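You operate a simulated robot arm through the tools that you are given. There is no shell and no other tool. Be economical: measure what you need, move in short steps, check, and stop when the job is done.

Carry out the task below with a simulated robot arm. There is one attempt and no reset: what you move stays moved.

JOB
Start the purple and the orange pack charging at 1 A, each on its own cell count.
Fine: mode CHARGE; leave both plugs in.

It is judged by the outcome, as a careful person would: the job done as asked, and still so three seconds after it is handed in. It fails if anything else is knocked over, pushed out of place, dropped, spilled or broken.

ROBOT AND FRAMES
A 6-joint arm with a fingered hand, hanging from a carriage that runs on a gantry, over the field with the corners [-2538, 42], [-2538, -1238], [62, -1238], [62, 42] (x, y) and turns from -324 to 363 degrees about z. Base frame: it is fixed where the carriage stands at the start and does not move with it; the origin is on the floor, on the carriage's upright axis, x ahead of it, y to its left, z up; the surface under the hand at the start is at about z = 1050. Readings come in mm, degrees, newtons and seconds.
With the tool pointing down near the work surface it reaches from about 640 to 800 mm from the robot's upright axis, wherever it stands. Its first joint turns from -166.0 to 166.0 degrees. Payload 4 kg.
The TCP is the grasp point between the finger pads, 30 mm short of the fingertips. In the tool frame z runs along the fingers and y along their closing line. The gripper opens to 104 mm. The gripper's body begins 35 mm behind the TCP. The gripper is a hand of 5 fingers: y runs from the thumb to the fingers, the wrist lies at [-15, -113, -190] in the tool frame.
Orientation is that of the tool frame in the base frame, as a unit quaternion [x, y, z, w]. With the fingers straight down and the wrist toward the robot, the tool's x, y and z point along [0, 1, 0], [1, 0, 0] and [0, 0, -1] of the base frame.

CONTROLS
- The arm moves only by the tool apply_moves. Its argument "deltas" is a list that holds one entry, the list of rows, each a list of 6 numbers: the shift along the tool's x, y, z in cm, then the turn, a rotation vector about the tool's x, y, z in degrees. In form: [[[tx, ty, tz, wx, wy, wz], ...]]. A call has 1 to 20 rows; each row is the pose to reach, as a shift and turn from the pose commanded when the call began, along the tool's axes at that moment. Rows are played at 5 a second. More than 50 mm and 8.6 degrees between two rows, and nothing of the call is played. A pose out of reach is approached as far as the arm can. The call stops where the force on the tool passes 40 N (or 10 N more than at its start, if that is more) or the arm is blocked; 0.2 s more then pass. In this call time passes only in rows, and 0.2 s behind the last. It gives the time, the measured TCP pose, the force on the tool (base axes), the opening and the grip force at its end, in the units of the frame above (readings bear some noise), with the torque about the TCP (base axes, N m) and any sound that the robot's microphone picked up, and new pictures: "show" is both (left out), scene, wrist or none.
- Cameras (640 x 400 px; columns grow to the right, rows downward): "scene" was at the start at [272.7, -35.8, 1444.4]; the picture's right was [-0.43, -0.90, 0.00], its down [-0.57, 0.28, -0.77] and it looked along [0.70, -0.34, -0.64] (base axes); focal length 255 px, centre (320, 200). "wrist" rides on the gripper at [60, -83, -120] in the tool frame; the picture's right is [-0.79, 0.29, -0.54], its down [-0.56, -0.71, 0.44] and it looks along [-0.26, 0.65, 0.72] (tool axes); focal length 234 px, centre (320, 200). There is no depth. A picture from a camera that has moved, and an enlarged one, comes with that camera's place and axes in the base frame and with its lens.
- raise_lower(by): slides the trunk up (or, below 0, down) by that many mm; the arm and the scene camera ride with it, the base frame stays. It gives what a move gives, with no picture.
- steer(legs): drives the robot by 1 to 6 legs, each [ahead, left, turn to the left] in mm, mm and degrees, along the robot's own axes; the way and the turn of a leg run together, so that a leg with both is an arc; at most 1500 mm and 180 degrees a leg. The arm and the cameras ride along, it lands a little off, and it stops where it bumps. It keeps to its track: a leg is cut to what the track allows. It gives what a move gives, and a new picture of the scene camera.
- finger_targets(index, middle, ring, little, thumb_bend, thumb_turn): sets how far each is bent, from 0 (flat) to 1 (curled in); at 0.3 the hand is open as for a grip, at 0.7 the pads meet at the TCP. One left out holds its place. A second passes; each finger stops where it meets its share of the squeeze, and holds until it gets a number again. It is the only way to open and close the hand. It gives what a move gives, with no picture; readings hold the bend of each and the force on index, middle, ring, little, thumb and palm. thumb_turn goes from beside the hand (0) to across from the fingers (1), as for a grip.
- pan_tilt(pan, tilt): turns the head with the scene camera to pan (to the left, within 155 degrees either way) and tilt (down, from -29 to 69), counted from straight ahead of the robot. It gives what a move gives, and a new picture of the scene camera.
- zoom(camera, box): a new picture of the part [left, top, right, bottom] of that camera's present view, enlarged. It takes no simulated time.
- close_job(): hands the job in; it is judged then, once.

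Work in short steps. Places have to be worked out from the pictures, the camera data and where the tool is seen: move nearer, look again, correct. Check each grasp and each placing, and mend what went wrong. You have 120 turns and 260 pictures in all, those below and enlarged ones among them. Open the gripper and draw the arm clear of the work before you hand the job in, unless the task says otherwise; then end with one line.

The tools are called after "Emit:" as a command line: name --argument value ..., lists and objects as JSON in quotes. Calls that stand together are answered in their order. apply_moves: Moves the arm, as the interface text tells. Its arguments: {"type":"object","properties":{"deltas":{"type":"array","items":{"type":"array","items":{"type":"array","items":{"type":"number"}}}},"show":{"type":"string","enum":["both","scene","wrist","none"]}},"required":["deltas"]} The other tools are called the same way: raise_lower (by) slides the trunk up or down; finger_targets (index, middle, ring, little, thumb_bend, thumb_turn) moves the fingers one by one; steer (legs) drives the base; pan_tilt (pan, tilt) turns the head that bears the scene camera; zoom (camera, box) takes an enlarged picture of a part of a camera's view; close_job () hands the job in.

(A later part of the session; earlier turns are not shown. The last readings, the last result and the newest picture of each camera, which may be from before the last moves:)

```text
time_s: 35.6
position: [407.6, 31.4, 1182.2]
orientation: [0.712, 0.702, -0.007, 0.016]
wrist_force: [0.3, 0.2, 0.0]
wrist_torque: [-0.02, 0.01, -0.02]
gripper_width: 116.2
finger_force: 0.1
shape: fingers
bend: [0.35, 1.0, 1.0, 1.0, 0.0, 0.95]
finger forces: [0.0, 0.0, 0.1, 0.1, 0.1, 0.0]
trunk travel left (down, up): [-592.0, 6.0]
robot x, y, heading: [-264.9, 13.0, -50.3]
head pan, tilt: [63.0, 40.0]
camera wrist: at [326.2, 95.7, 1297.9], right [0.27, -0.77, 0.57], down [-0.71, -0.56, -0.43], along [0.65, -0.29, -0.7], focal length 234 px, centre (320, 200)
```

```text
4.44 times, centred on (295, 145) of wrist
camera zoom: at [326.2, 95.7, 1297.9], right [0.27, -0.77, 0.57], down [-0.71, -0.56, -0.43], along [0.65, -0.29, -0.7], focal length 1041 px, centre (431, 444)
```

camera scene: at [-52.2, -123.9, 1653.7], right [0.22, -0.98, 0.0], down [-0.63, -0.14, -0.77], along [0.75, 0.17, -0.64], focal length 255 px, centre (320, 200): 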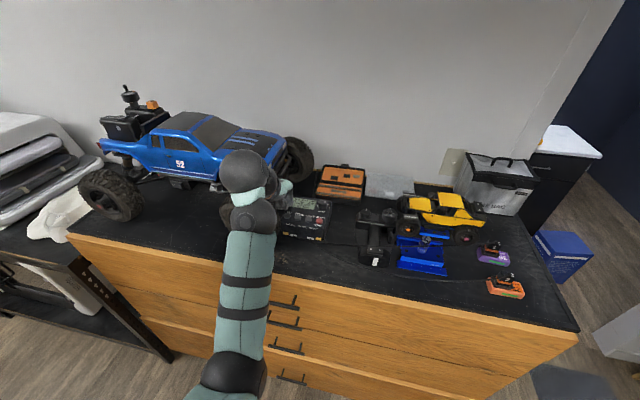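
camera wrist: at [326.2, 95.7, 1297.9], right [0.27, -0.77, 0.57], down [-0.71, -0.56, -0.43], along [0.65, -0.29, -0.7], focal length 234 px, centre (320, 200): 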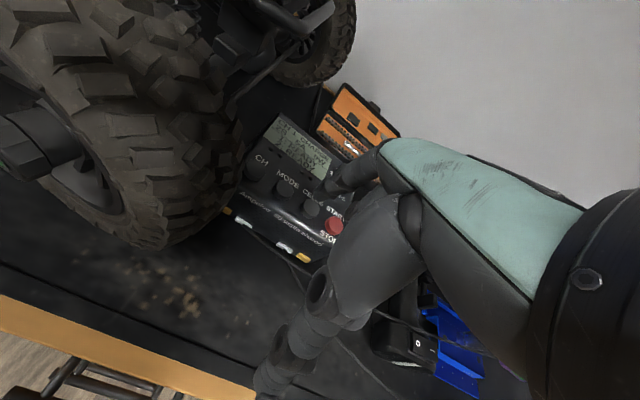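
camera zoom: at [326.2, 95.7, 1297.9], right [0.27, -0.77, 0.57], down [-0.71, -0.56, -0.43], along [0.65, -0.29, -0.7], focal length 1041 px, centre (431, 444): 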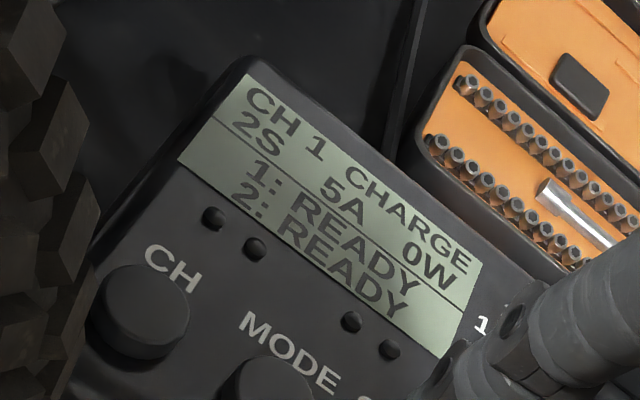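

CH1 is at 2S, 5 A. I check the tip's alignment over CELLS more closely.

Emit:
zoom --camera "scene" --box '[294, 196, 326, 226]'

Emit:
zoom --camera "wrist" --box '[280, 170, 360, 230]'

```text
13.33 times, centred on (310, 211) of scene
camera zoom: at [-52.2, -123.8, 1653.7], right [0.22, -0.98, 0.0], down [-0.63, -0.14, -0.77], along [0.75, 0.17, -0.64], focal length 3403 px, centre (453, 53)
```

zoom: 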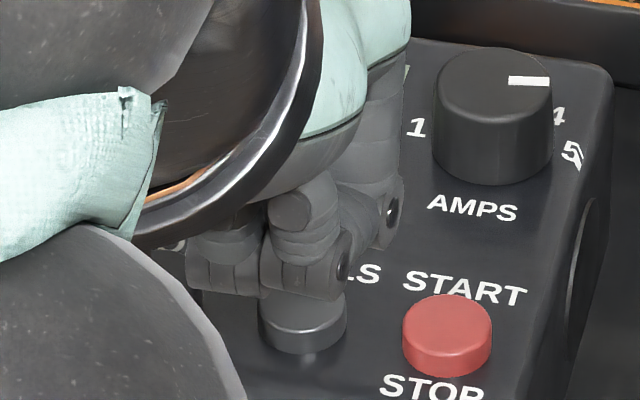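

```text
6.67 times, centred on (320, 200) of wrist
camera zoom: at [326.2, 95.7, 1297.9], right [0.27, -0.77, 0.57], down [-0.71, -0.56, -0.43], along [0.65, -0.29, -0.7], focal length 1561 px, centre (320, 200)
```

zoom: 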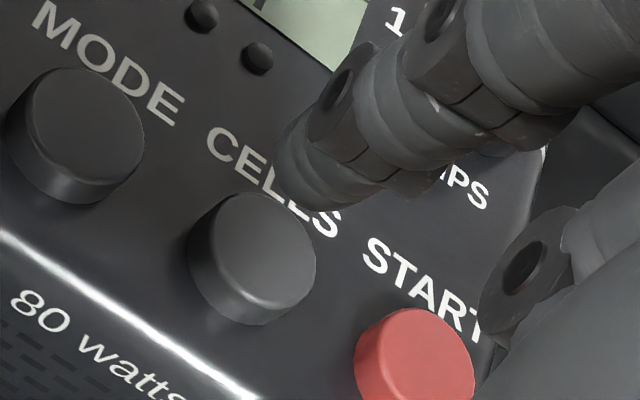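

The tip needs about +7 mm ahead and 8 mm right for the centre of CELLS. I shift and lower to just above contact, keeping an eye on the curled fingers near START and the knob.

Emit:
apply_moves --deltas '[[[-0.8, 0.7, 0, 0, 0, 0], [-0.8, 0.7, 1.0, 0, 0, 0], [-0.8, 0.7, 2.0, 0, 0, 0], [-0.8, 0.7, 2.7, 0, 0, 0]]]' --show "none"

Emit:
zoom --camera "scene" --box '[280, 184, 340, 230]'

Emit:
zoom --camera "wrist" --box '[260, 100, 380, 230]'

```text
time_s: 36.6
position: [417.1, 21.3, 1155.9]
orientation: [0.712, 0.702, -0.006, 0.018]
wrist_force: [0.6, 0.0, -0.2]
wrist_torque: [-0.01, 0.01, -0.01]
gripper_width: 116.2
finger_force: 0.0
shape: fingers
bend: [0.35, 1.0, 1.0, 1.0, 0.0, 0.95]
finger forces: [0.0, 0.0, 0.0, 0.0, 0.1, 0.0]
trunk travel left (down, up): [-592.0, 6.0]
robot x, y, heading: [-264.3, 16.1, -50.4]
head pan, tilt: [63.0, 40.0]
```

```text
8.70 times, centred on (310, 207) of scene
camera zoom: at [-52.2, -123.9, 1653.7], right [0.22, -0.98, 0.0], down [-0.63, -0.14, -0.77], along [0.75, 0.17, -0.64], focal length 2220 px, centre (407, 139)
```

zoom: 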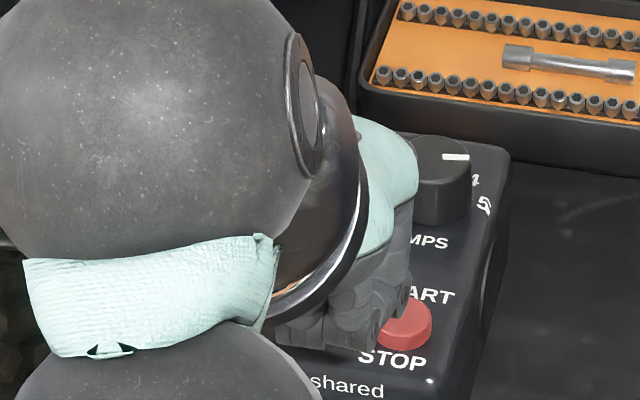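

```text
3.08 times, centred on (320, 165) of wrist
camera zoom: at [333.7, 85.7, 1271.1], right [0.27, -0.77, 0.57], down [-0.71, -0.56, -0.43], along [0.65, -0.29, -0.7], focal length 720 px, centre (320, 308)
```

zoom: 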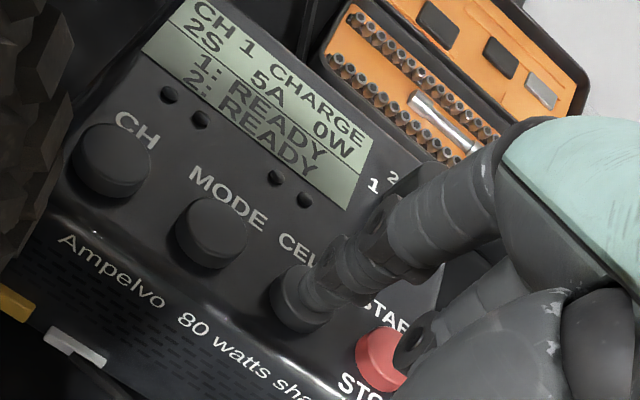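

The tip sits right on CELLS and the display is readable. I press in small steps.

Emit:
apply_moves --deltas '[[[0, 0, 0.2, 0, 0, 0], [0, 0, 0.4, 0, 0, 0], [0, 0, 0.5, 0, 0, 0]]]' --show "none"

Emit:
zoom --camera "wrist" --box '[260, 100, 380, 230]'

```text
time_s: 37.4
position: [415.7, 20.5, 1151.8]
orientation: [0.712, 0.702, -0.005, 0.017]
wrist_force: [-0.4, 0.1, 1.3]
wrist_torque: [0.02, -0.06, -0.01]
gripper_width: 116.4
finger_force: 0.0
shape: fingers
bend: [0.35, 1.0, 1.0, 1.0, 0.0, 0.95]
finger forces: [1.2, 0.0, 0.0, 0.1, 0.0, 0.0]
trunk travel left (down, up): [-592.0, 6.0]
robot x, y, heading: [-260.9, 14.3, -50.0]
head pan, tilt: [63.0, 40.0]
heard: click
```

```text
3.08 times, centred on (320, 165) of wrist
camera zoom: at [333.4, 85.6, 1266.0], right [0.27, -0.78, 0.57], down [-0.71, -0.56, -0.43], along [0.65, -0.29, -0.7], focal length 720 px, centre (320, 308)
```

zoom: 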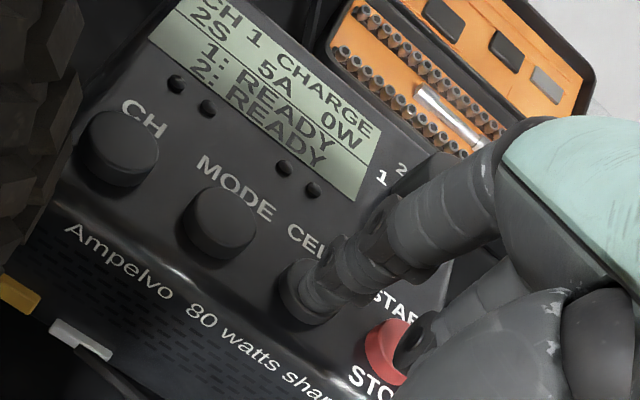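

Clicked; the reading may lag. I lift off and read.

Emit:
apply_moves --deltas '[[[0, 0, -0.7, 0, 0, 0], [0, 0, -1.4, 0, 0, 0]]]' --show "none"

Emit:
zoom --camera "wrist" --box '[260, 100, 380, 230]'

```text
time_s: 38.0
position: [415.7, 21.5, 1163.6]
orientation: [0.712, 0.702, -0.007, 0.017]
wrist_force: [0.3, 0.0, 0.1]
wrist_torque: [0.02, 0.0, -0.01]
gripper_width: 116.5
finger_force: 0.1
shape: fingers
bend: [0.35, 1.0, 1.0, 1.0, 0.0, 0.95]
finger forces: [0.1, 0.1, 0.1, 0.1, 0.0, 0.0]
trunk travel left (down, up): [-592.0, 6.0]
robot x, y, heading: [-261.8, 9.0, -50.4]
head pan, tilt: [63.0, 40.0]
```

```text
3.08 times, centred on (320, 165) of wrist
camera zoom: at [333.0, 86.2, 1279.7], right [0.27, -0.77, 0.57], down [-0.71, -0.56, -0.43], along [0.65, -0.29, -0.7], focal length 720 px, centre (320, 308)
```

zoom: 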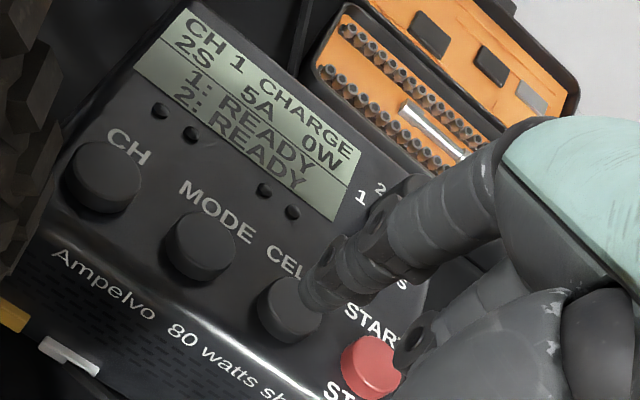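

Emit:
zoom --camera "wrist" --box '[280, 95, 340, 155]'

```text
6.67 times, centred on (310, 125) of wrist
camera zoom: at [333.0, 86.2, 1279.7], right [0.27, -0.77, 0.57], down [-0.71, -0.56, -0.43], along [0.65, -0.29, -0.7], focal length 1561 px, centre (387, 700)
```

zoom: 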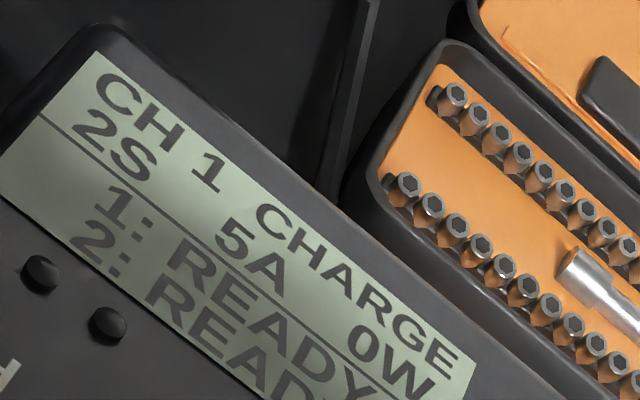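

Still 2S: that press seems not to have registered. I press again, slightly deeper, holding for a moment.

Emit:
apply_moves --deltas '[[[0, 0, 0.7, 0, 0, 0], [0, 0, 1.2, 0, 0, 0], [0, 0, 1.4, 0, 0, 0], [0, 0, 1.6, 0, 0, 0]]]' --show "none"

Emit:
zoom --camera "wrist" --box '[260, 100, 380, 230]'

```text
time_s: 39.0
position: [416.5, 22.6, 1148.5]
orientation: [0.712, 0.702, -0.006, 0.017]
wrist_force: [-0.6, -0.1, 2.0]
wrist_torque: [0.03, -0.11, 0.01]
gripper_width: 116.4
finger_force: 1.5
shape: fingers
bend: [0.35, 1.0, 1.0, 1.0, 0.0, 0.95]
finger forces: [2.6, 0.1, 0.0, 0.1, 0.1, 0.0]
trunk travel left (down, up): [-592.0, 6.0]
robot x, y, heading: [-262.9, 8.7, -50.2]
head pan, tilt: [63.0, 40.0]
heard: click
```

```text
3.08 times, centred on (320, 165) of wrist
camera zoom: at [333.4, 86.2, 1263.7], right [0.27, -0.78, 0.57], down [-0.71, -0.56, -0.43], along [0.65, -0.29, -0.7], focal length 720 px, centre (320, 308)
```

zoom: 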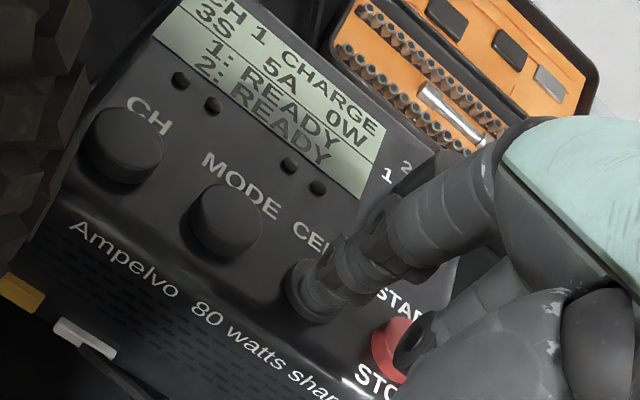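

3S is set on CH1. I lift 80 mm and move so that the wrist camera can see the AMPS knob and its scale.

Emit:
apply_moves --deltas '[[[0, 0, -3, 0, 0, 0], [0, 0, -7, 0, 0, 0], [2, -2, -10, 0, 0, 0]]]' --show "wrist"

Emit:
zoom --camera "wrist" --box '[200, 110, 340, 240]'

Emit:
zoom --camera "scene" --box '[290, 180, 350, 230]'

```text
time_s: 39.8
position: [394.7, 44.3, 1245.7]
orientation: [0.712, 0.702, -0.006, 0.016]
wrist_force: [-0.2, -0.1, -0.1]
wrist_torque: [0.01, -0.08, 0.03]
gripper_width: 116.4
finger_force: 0.0
shape: fingers
bend: [0.35, 1.0, 1.0, 1.0, 0.0, 0.95]
finger forces: [0.0, 0.1, 0.0, 0.0, 0.0, 0.1]
trunk travel left (down, up): [-592.0, 6.0]
robot x, y, heading: [-261.8, 10.8, -50.4]
head pan, tilt: [63.0, 40.0]
camera wrist: at [312.2, 108.7, 1361.5], right [0.27, -0.77, 0.57], down [-0.71, -0.56, -0.43], along [0.65, -0.29, -0.7], focal length 234 px, centre (320, 200)
```

wrist: 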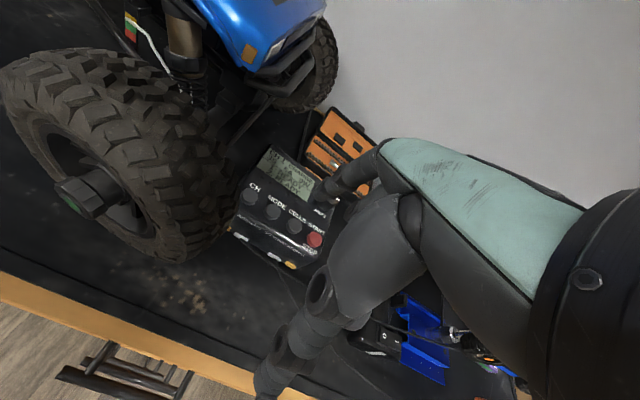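

```text
3.08 times, centred on (270, 175) of wrist
camera zoom: at [312.2, 108.7, 1361.5], right [0.27, -0.77, 0.57], down [-0.71, -0.56, -0.43], along [0.65, -0.29, -0.7], focal length 720 px, centre (474, 277)
```

zoom: 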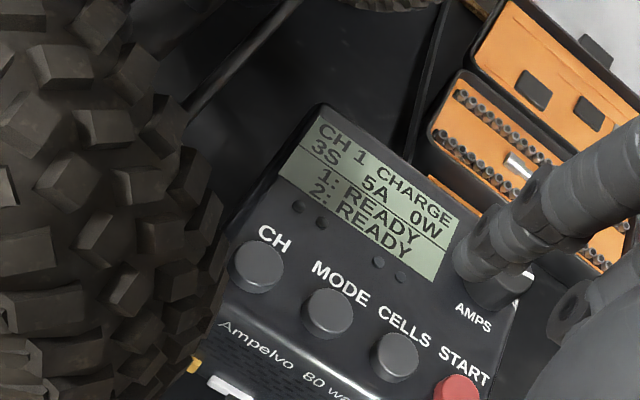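

```text
8.00 times, centred on (320, 205) of scene
camera zoom: at [-52.2, -124.0, 1653.7], right [0.22, -0.98, 0.0], down [-0.63, -0.14, -0.77], along [0.75, 0.17, -0.64], focal length 2042 px, centre (320, 160)
```

zoom: 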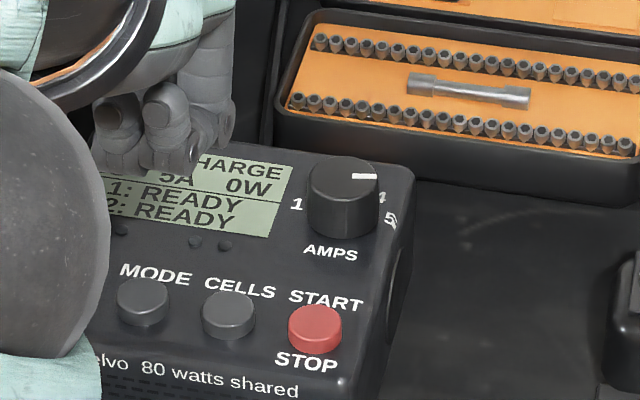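

I zoom very closely on the knob and START to judge the panel's tilt and knob size from the ellipses.

Emit:
zoom --camera "scene" --box '[312, 196, 336, 214]'

Emit:
zoom --camera "scene" --box '[306, 212, 332, 230]'

```text
16.00 times, centred on (324, 205) of scene
camera zoom: at [-52.2, -124.0, 1653.7], right [0.22, -0.98, 0.0], down [-0.63, -0.14, -0.77], along [0.75, 0.17, -0.64], focal length 4084 px, centre (256, 120)
```

zoom: 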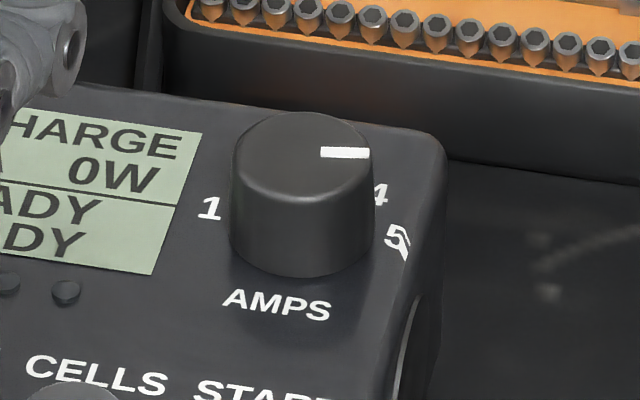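

```text
16.00 times, centred on (319, 221) of scene
camera zoom: at [-52.2, -124.0, 1653.7], right [0.22, -0.98, 0.0], down [-0.63, -0.14, -0.77], along [0.75, 0.17, -0.64], focal length 4084 px, centre (336, -136)
```

zoom: 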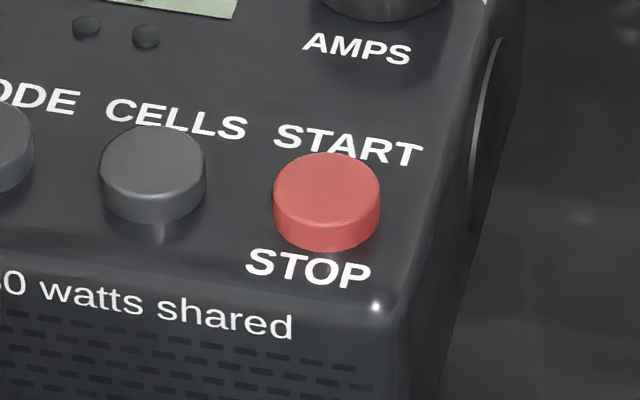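

The panel is horizontal (ellipses match my viewing angle); the knob is ~26 mm wide, ~20 mm tall, pointer near 5, scale 1 at the left. I shift right so that the wrist camera sees the knob freely.

Emit:
apply_moves --deltas '[[[-3.5, 0, -2, 0, 0, 0], [-7, 0, -3, 0, 0, 0]]]' --show "none"

Emit:
zoom --camera "wrist" --box '[220, 110, 340, 230]'

```text
time_s: 40.4
position: [392.9, -22.3, 1280.0]
orientation: [0.712, 0.702, -0.006, 0.017]
wrist_force: [-0.2, 0.4, 0.0]
wrist_torque: [0.0, -0.01, 0.01]
gripper_width: 116.4
finger_force: 0.0
shape: fingers
bend: [0.35, 1.0, 1.0, 1.0, 0.0, 0.95]
finger forces: [0.0, 0.1, 0.0, 0.1, 0.0, 0.0]
trunk travel left (down, up): [-592.0, 6.0]
robot x, y, heading: [-264.1, 9.8, -50.4]
head pan, tilt: [63.0, 40.0]
```

```text
3.33 times, centred on (280, 170) of wrist
camera zoom: at [310.2, 41.3, 1395.3], right [0.27, -0.77, 0.57], down [-0.71, -0.56, -0.43], along [0.65, -0.29, -0.7], focal length 781 px, centre (453, 300)
```

zoom: 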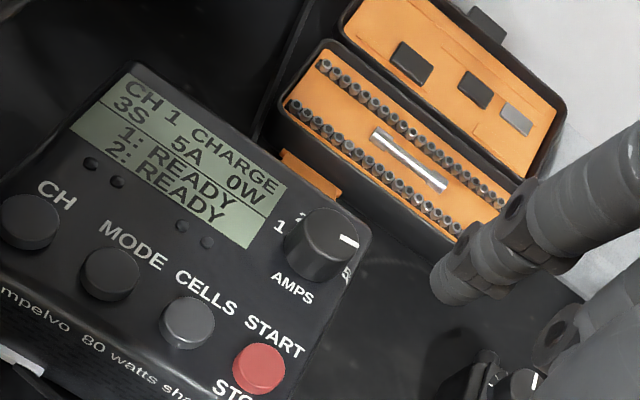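

Knob centre ≈ (538.5,-1), top ≈1136, pointer ~28° above right; 1 is at ~172°, so about 145° counter-clockwise is needed. I move the base 60 mm ahead and open thumb, index and middle for a grip.

Emit:
steer --legs '[[38.3, 46.2, 0]]'

Emit:
finger_targets --index 0.3 --middle 0.3 --ring 1 --little 1 --thumb_bend 0.3 --thumb_turn 1

```text
time_s: 41.4
position: [452.8, -22.1, 1279.9]
orientation: [0.713, 0.701, -0.006, 0.015]
wrist_force: [-0.1, -0.4, 0.1]
wrist_torque: [0.02, -0.02, -0.02]
gripper_width: 116.5
finger_force: 0.0
shape: fingers
bend: [0.35, 1.0, 1.0, 1.0, 0.0, 0.95]
finger forces: [0.0, 0.0, 0.0, 0.0, 0.1, 0.0]
trunk travel left (down, up): [-592.0, 6.0]
robot x, y, heading: [-203.8, 12.1, -50.4]
head pan, tilt: [63.0, 40.0]
camera scene: at [7.2, -123.5, 1653.7], right [0.22, -0.98, 0.0], down [-0.63, -0.14, -0.77], along [0.75, 0.17, -0.64], focal length 255 px, centre (320, 200)
```

scene: 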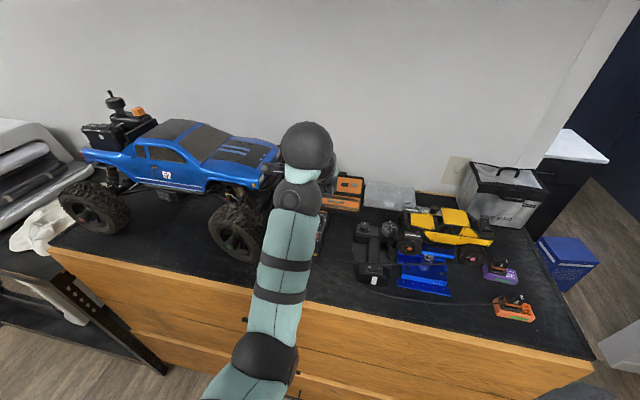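

```text
time_s: 42.4
position: [452.2, -22.2, 1280.2]
orientation: [0.712, 0.702, -0.006, 0.017]
wrist_force: [-0.3, 0.7, -0.2]
wrist_torque: [-0.01, -0.02, 0.03]
gripper_width: 103.5
finger_force: 0.1
shape: fingers
bend: [0.3, 0.3, 1.0, 1.0, 0.3, 0.97]
finger forces: [0.1, 0.1, 0.0, 0.1, 0.0, 0.0]
trunk travel left (down, up): [-592.0, 6.0]
robot x, y, heading: [-204.7, 13.1, -50.3]
head pan, tilt: [63.0, 40.0]
```

Now the TCP goes above the knob with the hand turned 40° clockwise, at 1235.

Emit:
apply_moves --deltas '[[[0.44, 1.72, 0.9, 0, 0, 8], [0.88, 3.44, 1.8, 0, 0, 16], [1.32, 5.16, 2.7, 0, 0, 24], [1.76, 6.88, 3.6, 0, 0, 32], [2.2, 8.6, 4.5, 0, 0, 40]]]'

Emit:
zoom --camera "wrist" --box '[220, 130, 460, 340]'

```text
time_s: 43.6
position: [496.6, -18.1, 1240.2]
orientation: [0.91, 0.415, -0.001, 0.018]
wrist_force: [0.0, -0.6, -0.2]
wrist_torque: [0.02, -0.01, -0.04]
gripper_width: 103.8
finger_force: 0.0
shape: fingers
bend: [0.3, 0.3, 1.0, 1.0, 0.3, 0.97]
finger forces: [0.0, 0.1, 0.0, 0.1, 0.1, 0.0]
out of reach, approached as far as the arm can: row 3, 4, 5
trunk travel left (down, up): [-592.0, 6.0]
robot x, y, heading: [-203.7, 11.0, -50.4]
head pan, tilt: [63.0, 40.0]
camera scene: at [7.2, -123.8, 1653.9], right [0.22, -0.98, 0.0], down [-0.63, -0.14, -0.77], along [0.75, 0.17, -0.64], focal length 255 px, centre (320, 200)
camera wrist: at [472.6, 85.5, 1354.9], right [-0.31, -0.77, 0.56], down [-0.89, 0.03, -0.45], along [0.33, -0.64, -0.69], focal length 234 px, centre (320, 200)
```

scene: 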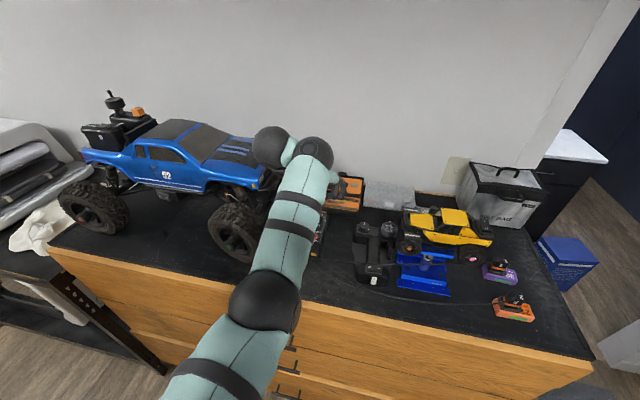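
wrist: 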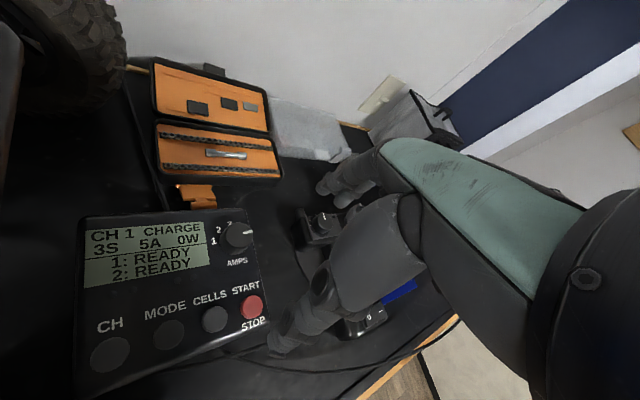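

```text
1.90 times, centred on (340, 235) of wrist
camera zoom: at [472.6, 85.5, 1354.9], right [-0.31, -0.77, 0.56], down [-0.89, 0.03, -0.45], along [0.33, -0.64, -0.69], focal length 446 px, centre (282, 133)
```

zoom: 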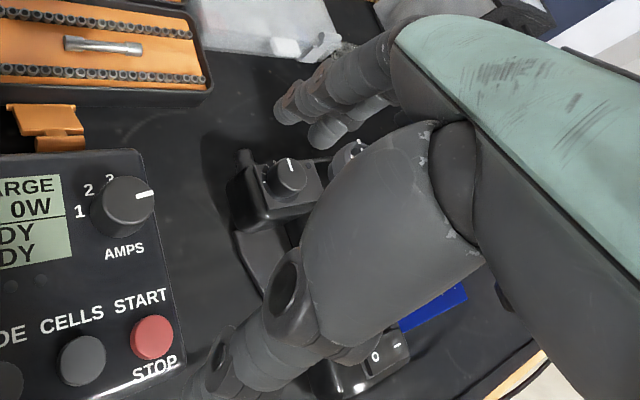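

The pose fell ~45 mm short (reach). I drive the base 70 mm further ahead, which carries the hand along at safe height.

Emit:
steer --legs '[[44.7, 53.9, 0]]'

Emit:
apply_moves --deltas '[[[0, 0, 0, 0, 0, 0]]]' --show "none"

```text
time_s: 44.6
position: [564.6, -16.0, 1238.5]
orientation: [0.909, 0.416, 0.0, 0.017]
wrist_force: [0.6, 0.5, 0.9]
wrist_torque: [-0.01, 0.03, -0.01]
gripper_width: 103.4
finger_force: 0.0
shape: fingers
bend: [0.3, 0.3, 1.0, 1.0, 0.3, 0.97]
finger forces: [0.0, 0.0, 0.0, 0.0, 0.1, 0.0]
trunk travel left (down, up): [-592.0, 6.0]
robot x, y, heading: [-134.1, 12.4, -50.1]
head pan, tilt: [63.0, 40.0]
camera scene: at [76.1, -123.6, 1653.7], right [0.22, -0.98, 0.0], down [-0.63, -0.14, -0.77], along [0.75, 0.17, -0.64], focal length 255 px, centre (320, 200)
```

scene: 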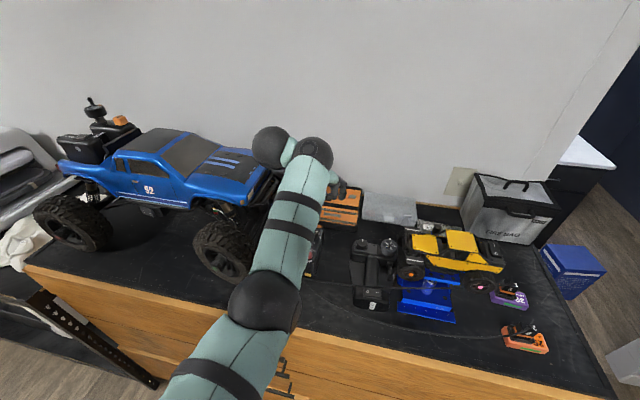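

```text
time_s: 45.0
position: [565.4, -16.0, 1239.7]
orientation: [0.91, 0.415, 0.0, 0.016]
wrist_force: [0.3, -0.6, 0.8]
wrist_torque: [0.0, 0.01, 0.03]
gripper_width: 103.6
finger_force: 0.0
shape: fingers
bend: [0.3, 0.3, 1.0, 1.0, 0.3, 0.97]
finger forces: [0.0, 0.0, 0.0, 0.0, 0.0, 0.0]
trunk travel left (down, up): [-592.0, 6.0]
robot x, y, heading: [-136.8, 11.3, -49.9]
head pan, tilt: [63.0, 40.0]
```

The TCP needs (-26,+17) mm to centre on the knob; I shift there and lower to 1180, with tips still above the knob.

Emit:
apply_moves --deltas '[[[-0.2, -1.5, 0, 0, 0, 0], [-0.42, -3.08, 0, 0, 0, 0], [-0.42, -3.08, 3, 0, 0, 0], [-0.42, -3.08, 5.5, 0, 0, 0]]]' --show "wrist"

Emit:
zoom --camera "wrist" --box '[240, 150, 400, 310]'

```text
time_s: 46.0
position: [537.9, -1.3, 1182.0]
orientation: [0.91, 0.415, 0.0, 0.017]
wrist_force: [0.0, 0.3, 0.0]
wrist_torque: [-0.02, -0.02, -0.01]
gripper_width: 103.5
finger_force: 0.1
shape: fingers
bend: [0.3, 0.3, 1.0, 1.0, 0.3, 0.97]
finger forces: [0.0, 0.1, 0.1, 0.1, 0.1, 0.0]
out of reach, approached as far as the arm can: row 2
trunk travel left (down, up): [-592.0, 6.0]
robot x, y, heading: [-134.1, 11.7, -50.3]
head pan, tilt: [63.0, 40.0]
camera wrist: at [515.2, 101.9, 1296.6], right [-0.3, -0.77, 0.56], down [-0.89, 0.02, -0.45], along [0.33, -0.64, -0.69], focal length 234 px, centre (320, 200)
```

wrist: 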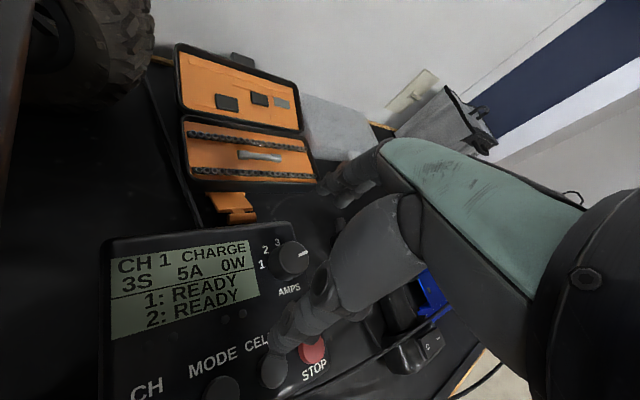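

```text
2.50 times, centred on (320, 230) of wrist
camera zoom: at [515.2, 101.9, 1296.6], right [-0.3, -0.77, 0.56], down [-0.89, 0.02, -0.45], along [0.33, -0.64, -0.69], focal length 585 px, centre (320, 125)
```

zoom: 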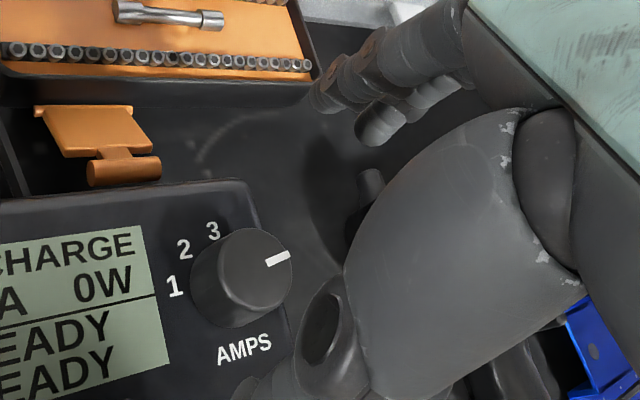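

The knob sits between thumb and fingers; a 4 mm sideways correction and then down to 1156.

Emit:
apply_moves --deltas '[[[0.4, 0, 0.8, 0, 0, 0], [0.4, 0, 1.7, 0, 0, 0], [0.4, 0, 2.6, 0, 0, 0]]]' --show "wrist"

Emit:
zoom --camera "scene" --box '[280, 190, 380, 290]'

```text
time_s: 46.8
position: [536.1, 1.3, 1159.0]
orientation: [0.909, 0.416, 0.0, 0.016]
wrist_force: [-0.5, 0.0, -0.9]
wrist_torque: [-0.01, 0.03, 0.03]
gripper_width: 103.5
finger_force: 0.2
shape: fingers
bend: [0.3, 0.3, 1.0, 1.0, 0.3, 0.97]
finger forces: [0.1, 0.0, 0.1, 0.1, 0.0, 0.0]
out of reach, approached as far as the arm can: row 2, 3
trunk travel left (down, up): [-592.0, 6.0]
robot x, y, heading: [-134.7, 12.4, -50.3]
head pan, tilt: [63.0, 40.0]
camera wrist: at [512.4, 103.8, 1274.8], right [-0.3, -0.77, 0.56], down [-0.89, 0.03, -0.45], along [0.33, -0.64, -0.69], focal length 234 px, centre (320, 200)
```

wrist: 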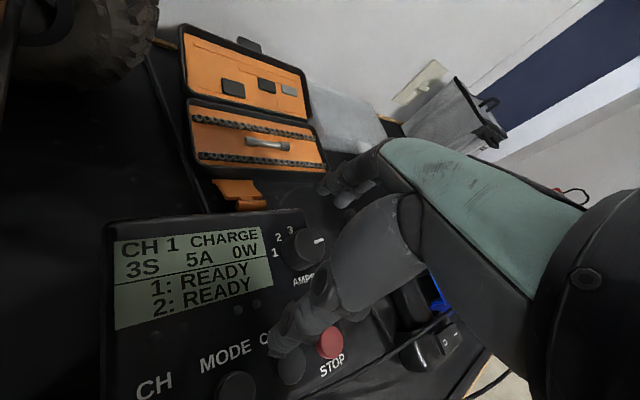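

```text
4.00 times, centred on (330, 240) of scene
camera zoom: at [76.1, -123.6, 1653.7], right [0.22, -0.98, 0.0], down [-0.63, -0.14, -0.77], along [0.75, 0.17, -0.64], focal length 1021 px, centre (280, 40)
```

zoom: 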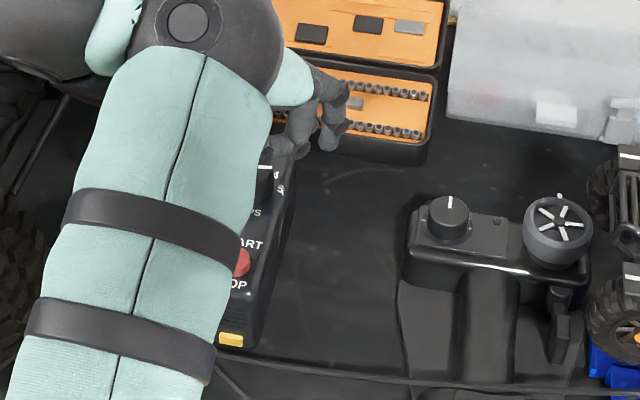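

I'm at the arm's reach limit because the trunk is high. I raise the hand 120 mm and lower the trunk 120 mm.

Emit:
apply_moves --deltas '[[[0, 0, -4, 0, 0, 0], [0, 0, -8, 0, 0, 0], [0, 0, -12, 0, 0, 0]]]' --show "none"

Emit:
raise_lower --by -110

```text
time_s: 47.6
position: [562.4, -3.8, 1270.6]
orientation: [0.908, 0.418, 0.0, 0.015]
wrist_force: [0.2, 0.0, -0.4]
wrist_torque: [0.0, -0.03, 0.0]
gripper_width: 103.6
finger_force: 0.1
shape: fingers
bend: [0.3, 0.3, 1.0, 1.0, 0.3, 0.97]
finger forces: [0.0, 0.0, 0.0, 0.0, 0.0, 0.0]
out of reach, approached as far as the arm can: row 2, 3
trunk travel left (down, up): [-592.0, 6.0]
robot x, y, heading: [-132.7, 12.2, -50.2]
head pan, tilt: [63.0, 40.0]
```

```text
time_s: 49.0
position: [561.9, -4.1, 1161.4]
orientation: [0.909, 0.417, 0.001, 0.015]
wrist_force: [0.3, 1.1, -0.6]
wrist_torque: [-0.01, 0.0, 0.02]
gripper_width: 103.7
finger_force: 0.1
shape: fingers
bend: [0.3, 0.3, 1.0, 1.0, 0.3, 0.97]
finger forces: [0.1, 0.0, 0.1, 0.0, 0.0, 0.1]
trunk travel left (down, up): [-482.0, 116.0]
robot x, y, heading: [-135.7, 11.0, -50.4]
head pan, tilt: [63.0, 40.0]
```

The lower trunk keeps the hand at 1161, just off the knob and force free. I correct towards the knob centre (with a small lift first).

Emit:
apply_moves --deltas '[[[0, 0, -1.2, 0, 0, 0], [-0.5, -1.0, -1.2, 0, 0, 0], [-1.0, -2.06, -1.2, 0, 0, 0], [-1.0, -2.06, 0.4, 0, 0, 0]]]'

```text
time_s: 50.0
position: [559.1, -5.3, 1150.1]
orientation: [0.908, 0.418, 0.001, 0.015]
wrist_force: [0.2, -0.8, 0.5]
wrist_torque: [-0.03, 0.0, 0.0]
gripper_width: 103.5
finger_force: 0.1
shape: fingers
bend: [0.3, 0.3, 1.0, 1.0, 0.3, 0.97]
finger forces: [0.1, 0.0, 0.1, 0.0, 0.0, 0.0]
out of reach, approached as far as the arm can: row 1, 2, 3, 4
trunk travel left (down, up): [-482.0, 116.0]
robot x, y, heading: [-134.3, 13.2, -50.2]
head pan, tilt: [63.0, 40.0]
camera scene: at [76.2, -123.6, 1543.8], right [0.22, -0.98, 0.0], down [-0.63, -0.14, -0.77], along [0.75, 0.17, -0.64], focal length 255 px, centre (320, 200)
camera wrist: at [533.6, 97.1, 1264.9], right [-0.3, -0.77, 0.56], down [-0.89, 0.02, -0.45], along [0.34, -0.63, -0.7], focal length 234 px, centre (320, 200)
```

scene: 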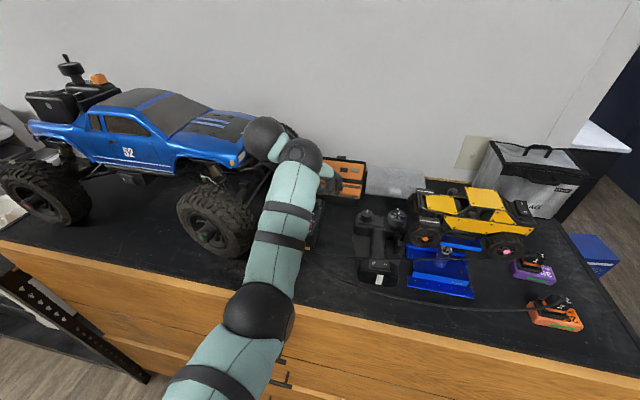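
wrist: 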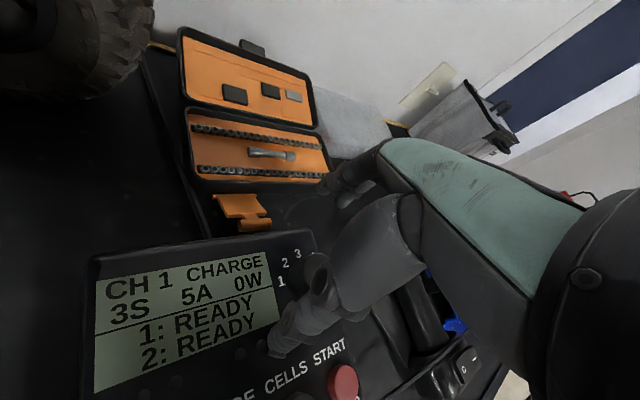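

The clockwise hand turn hits an arm limit. I lift, back up the base 30 mm and use the other turning range (0° to +80°) instead.

Emit:
apply_moves --deltas '[[[0, 0, -2.5, 0, 0, 0], [0, 0, -5, 0, 0, 0]]]' --show "none"

Emit:
steer --legs '[[-19.2, -23, 0]]'

Emit:
apply_moves --deltas '[[[0, 0, 0, 0, 0, -8], [0, 0, 0, 0, 0, -16], [0, 0, 0, 0, 0, -24], [0, 0, 0, 0, 0, -32], [0, 0, 0, 0, 0, -40]]]' --show "wrist"

```text
time_s: 50.6
position: [570.3, -5.4, 1196.8]
orientation: [0.908, 0.418, 0.002, 0.015]
wrist_force: [0.1, -0.3, -0.8]
wrist_torque: [-0.02, -0.03, -0.01]
gripper_width: 103.4
finger_force: 0.0
shape: fingers
bend: [0.3, 0.3, 1.0, 1.0, 0.3, 0.97]
finger forces: [0.1, 0.0, 0.0, 0.0, 0.0, 0.0]
out of reach, approached as far as the arm can: row 1, 2
trunk travel left (down, up): [-482.0, 116.0]
robot x, y, heading: [-132.9, 9.2, -50.5]
head pan, tilt: [63.0, 40.0]
```

```text
time_s: 51.4
position: [540.1, -5.5, 1196.9]
orientation: [0.909, 0.417, 0.002, 0.016]
wrist_force: [1.1, 0.5, 0.2]
wrist_torque: [0.0, 0.01, 0.01]
gripper_width: 103.6
finger_force: 0.0
shape: fingers
bend: [0.3, 0.3, 1.0, 1.0, 0.3, 0.97]
finger forces: [0.1, 0.0, 0.0, 0.0, 0.0, 0.0]
trunk travel left (down, up): [-482.0, 116.0]
robot x, y, heading: [-163.7, 14.1, -50.4]
head pan, tilt: [63.0, 40.0]
camera scene: at [46.2, -123.4, 1543.7], right [0.22, -0.98, 0.0], down [-0.63, -0.14, -0.77], along [0.75, 0.17, -0.64], focal length 255 px, centre (320, 200)
```

scene: 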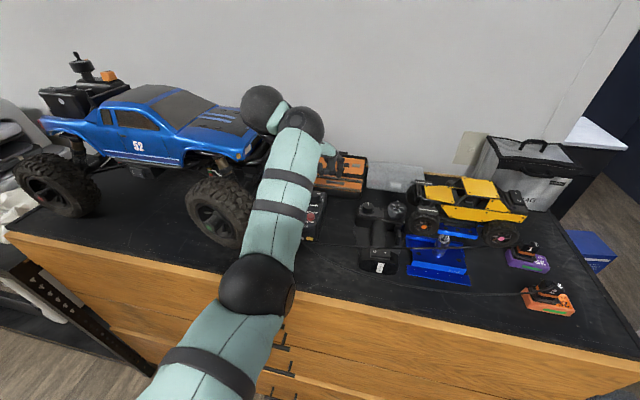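

```text
time_s: 52.6
position: [540.5, -5.1, 1197.7]
orientation: [0.71, 0.704, -0.004, 0.015]
wrist_force: [0.1, 0.0, 0.6]
wrist_torque: [-0.03, -0.01, -0.01]
gripper_width: 103.5
finger_force: 0.0
shape: fingers
bend: [0.3, 0.3, 1.0, 1.0, 0.3, 0.97]
finger forces: [0.0, 0.0, 0.0, 0.1, 0.0, 0.1]
trunk travel left (down, up): [-482.0, 116.0]
robot x, y, heading: [-164.1, 14.0, -50.3]
head pan, tilt: [63.0, 40.0]
camera wrist: at [457.1, 58.5, 1312.7], right [0.27, -0.78, 0.57], down [-0.7, -0.56, -0.43], along [0.66, -0.28, -0.7], focal length 234 px, centre (320, 200)
```

wrist: 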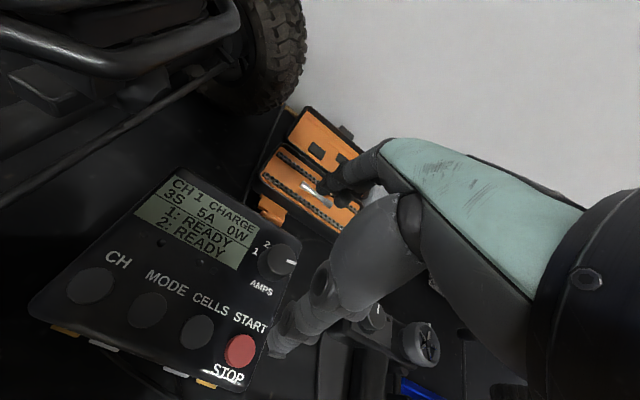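

Reachable and centred within 5 mm. I descend to 1157 with a small correction and check.

Emit:
apply_moves --deltas '[[[0.5, 0, 1.4, 0, 0, 0], [0.5, 0, 2.8, 0, 0, 0], [0.5, 0, 4.0, 0, 0, 0]]]' --show "none"

Emit:
zoom --camera "wrist" --box '[210, 130, 400, 330]'

Emit:
zoom --camera "scene" --box '[280, 140, 380, 240]'

```text
time_s: 53.4
position: [541.4, 0.9, 1156.5]
orientation: [0.711, 0.703, -0.004, 0.015]
wrist_force: [0.0, 0.5, 0.2]
wrist_torque: [-0.03, 0.01, 0.0]
gripper_width: 103.6
finger_force: 0.1
shape: fingers
bend: [0.3, 0.3, 1.0, 1.0, 0.3, 0.97]
finger forces: [0.0, 0.1, 0.0, 0.1, 0.0, 0.1]
trunk travel left (down, up): [-482.0, 116.0]
robot x, y, heading: [-165.7, 14.0, -50.3]
head pan, tilt: [63.0, 40.0]
```

```text
2.00 times, centred on (305, 230) of wrist
camera zoom: at [458.3, 64.2, 1273.0], right [0.27, -0.78, 0.57], down [-0.7, -0.56, -0.43], along [0.66, -0.28, -0.7], focal length 468 px, centre (350, 140)
```

zoom: 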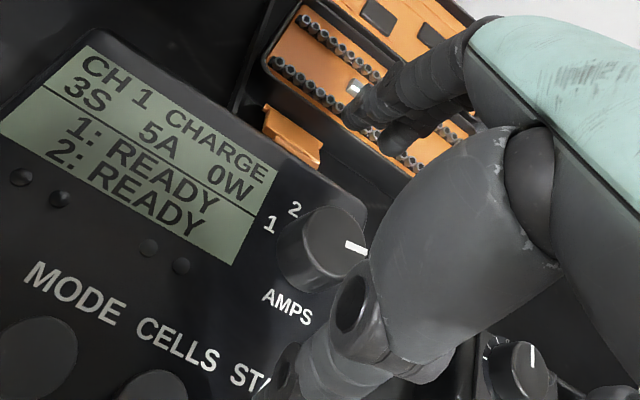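

```text
4.00 times, centred on (330, 190) of scene
camera zoom: at [46.2, -123.4, 1543.7], right [0.22, -0.98, 0.0], down [-0.63, -0.14, -0.77], along [0.75, 0.17, -0.64], focal length 1021 px, centre (280, 240)
```

zoom: 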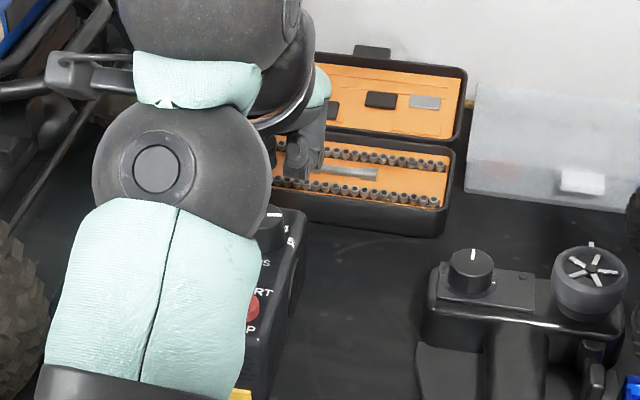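

The knob lies between thumb and fingers, ~3 mm to the left of the TCP. I shift 3 mm and close thumb, index and middle partly.

Emit:
apply_moves --deltas '[[[0.3, -0.1, 0.3, 0, 0, 0]]]' --show "none"

Emit:
finger_targets --index 0.55 --middle 0.55 --thumb_bend 0.55

Emit:
zoom --camera "wrist" --box '[210, 130, 400, 330]'

```text
time_s: 53.8
position: [539.8, 2.5, 1154.1]
orientation: [0.71, 0.704, -0.004, 0.015]
wrist_force: [-0.8, -0.6, 0.6]
wrist_torque: [0.01, 0.02, -0.01]
gripper_width: 103.5
finger_force: 0.0
shape: fingers
bend: [0.3, 0.3, 1.0, 1.0, 0.3, 0.97]
finger forces: [0.0, 0.0, 0.1, 0.0, 0.1, 0.1]
trunk travel left (down, up): [-482.0, 116.0]
robot x, y, heading: [-162.1, 12.2, -50.1]
head pan, tilt: [63.0, 40.0]
```

```text
time_s: 54.8
position: [540.3, 3.5, 1155.1]
orientation: [0.711, 0.703, -0.004, 0.014]
wrist_force: [-1.2, 0.2, -0.3]
wrist_torque: [0.04, 0.0, 0.0]
gripper_width: 39.9
finger_force: 0.0
shape: fingers
bend: [0.55, 0.55, 1.0, 1.0, 0.55, 1.0]
finger forces: [0.0, 0.0, 0.1, 0.0, 0.0, 0.1]
trunk travel left (down, up): [-482.0, 116.0]
robot x, y, heading: [-166.2, 10.2, -50.6]
head pan, tilt: [63.0, 40.0]
```

```text
2.00 times, centred on (305, 230) of wrist
camera zoom: at [457.3, 66.4, 1269.8], right [0.27, -0.78, 0.57], down [-0.71, -0.56, -0.43], along [0.66, -0.28, -0.7], focal length 468 px, centre (350, 140)
```

zoom: 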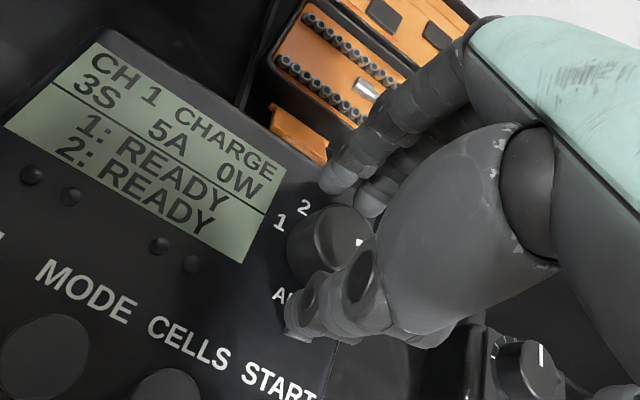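

The fingers bracket the knob well. I lower 4 mm and close onto it.

Emit:
apply_moves --deltas '[[[0, 0, 0.2, 0, 0, 0], [0, 0, 0.4, 0, 0, 0]]]' --show "none"

Emit:
finger_targets --index 0.66 --middle 0.66 --thumb_bend 0.66

Emit:
zoom --camera "wrist" --box '[210, 130, 400, 330]'

```text
time_s: 55.4
position: [540.0, 2.4, 1149.6]
orientation: [0.711, 0.703, -0.004, 0.014]
wrist_force: [0.0, -0.1, 0.8]
wrist_torque: [0.04, 0.0, 0.0]
gripper_width: 40.0
finger_force: 0.5
shape: fingers
bend: [0.55, 0.55, 1.0, 1.0, 0.55, 1.0]
finger forces: [0.0, 1.0, 0.0, 0.1, 0.1, 0.1]
trunk travel left (down, up): [-482.0, 116.0]
robot x, y, heading: [-162.3, 12.2, -50.2]
head pan, tilt: [63.0, 40.0]
```

```text
time_s: 56.4
position: [539.4, 1.2, 1150.3]
orientation: [0.711, 0.703, -0.004, 0.016]
wrist_force: [2.0, -1.0, -0.6]
wrist_torque: [0.0, -0.02, 0.03]
gripper_width: 22.9
finger_force: 5.2
shape: fingers
bend: [0.62, 0.63, 1.0, 1.0, 0.62, 1.0]
finger forces: [2.9, 3.3, 0.1, 0.0, 3.8, 0.0]
trunk travel left (down, up): [-482.0, 116.0]
robot x, y, heading: [-163.1, 14.4, -50.4]
head pan, tilt: [63.0, 40.0]
```

```text
2.00 times, centred on (305, 230) of wrist
camera zoom: at [457.2, 65.7, 1265.6], right [0.27, -0.78, 0.57], down [-0.71, -0.56, -0.43], along [0.66, -0.28, -0.7], focal length 468 px, centre (350, 140)
```

zoom: 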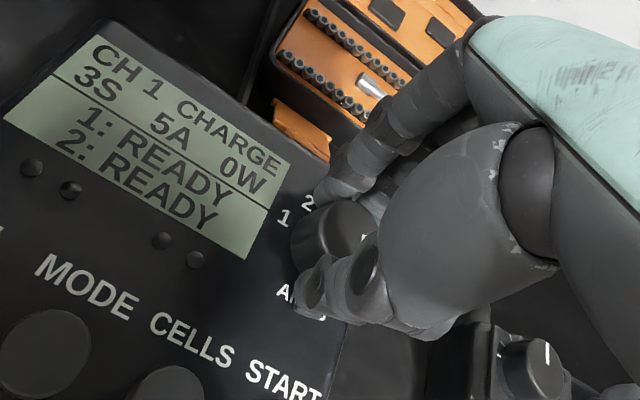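

The knob is gripped. I turn the hand 40° counter-clockwise and read the display.

Emit:
apply_moves --deltas '[[[0, 0, 0, 0, 0, -5], [0, 0, 0, 0, 0, -10], [0, 0, 0, 0, 0, -15], [0, 0, 0, 0, 0, -20], [0, 0, 0, 0, 0, -25], [0, 0, 0, 0, 0, -30], [0, 0, 0, 0, 0, -35], [0, 0, 0, 0, 0, -40]]]' --show "wrist"

Emit:
zoom --camera "scene" --box '[270, 140, 370, 240]'

```text
time_s: 57.4
position: [540.7, 1.7, 1149.2]
orientation: [0.608, 0.794, 0.003, 0.006]
wrist_force: [28.9, 4.0, -7.8]
wrist_torque: [-0.96, 2.04, -1.43]
gripper_width: 22.9
finger_force: 5.4
shape: fingers
bend: [0.63, 0.63, 1.0, 1.0, 0.61, 1.0]
finger forces: [2.8, 3.0, 0.0, 0.0, 4.3, 0.1]
trunk travel left (down, up): [-482.0, 116.0]
robot x, y, heading: [-164.8, 12.8, -50.2]
head pan, tilt: [63.0, 40.0]
stopped in row 4: the force on the tool passed its limit at 234 N (the readings are from after the stop); the commanded pose is now the measured one
camera wrist: at [445.8, 37.3, 1267.5], right [0.48, -0.68, 0.55], down [-0.53, -0.72, -0.44], along [0.7, -0.08, -0.71], focal length 234 px, centre (320, 200)
```

wrist: 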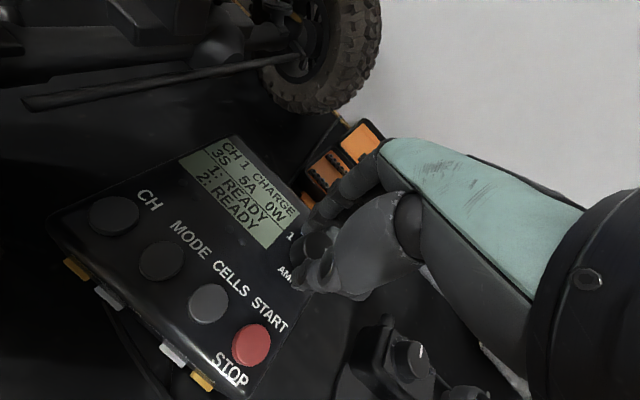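

```text
4.00 times, centred on (320, 190) of scene
camera zoom: at [46.2, -123.4, 1543.7], right [0.22, -0.98, 0.0], down [-0.63, -0.14, -0.77], along [0.75, 0.17, -0.64], focal length 1021 px, centre (320, 240)
```

zoom: 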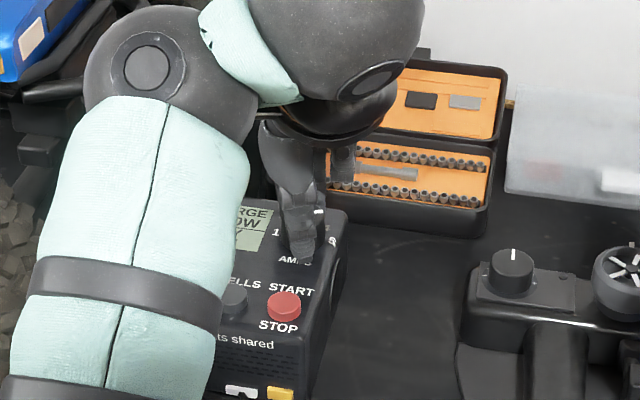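

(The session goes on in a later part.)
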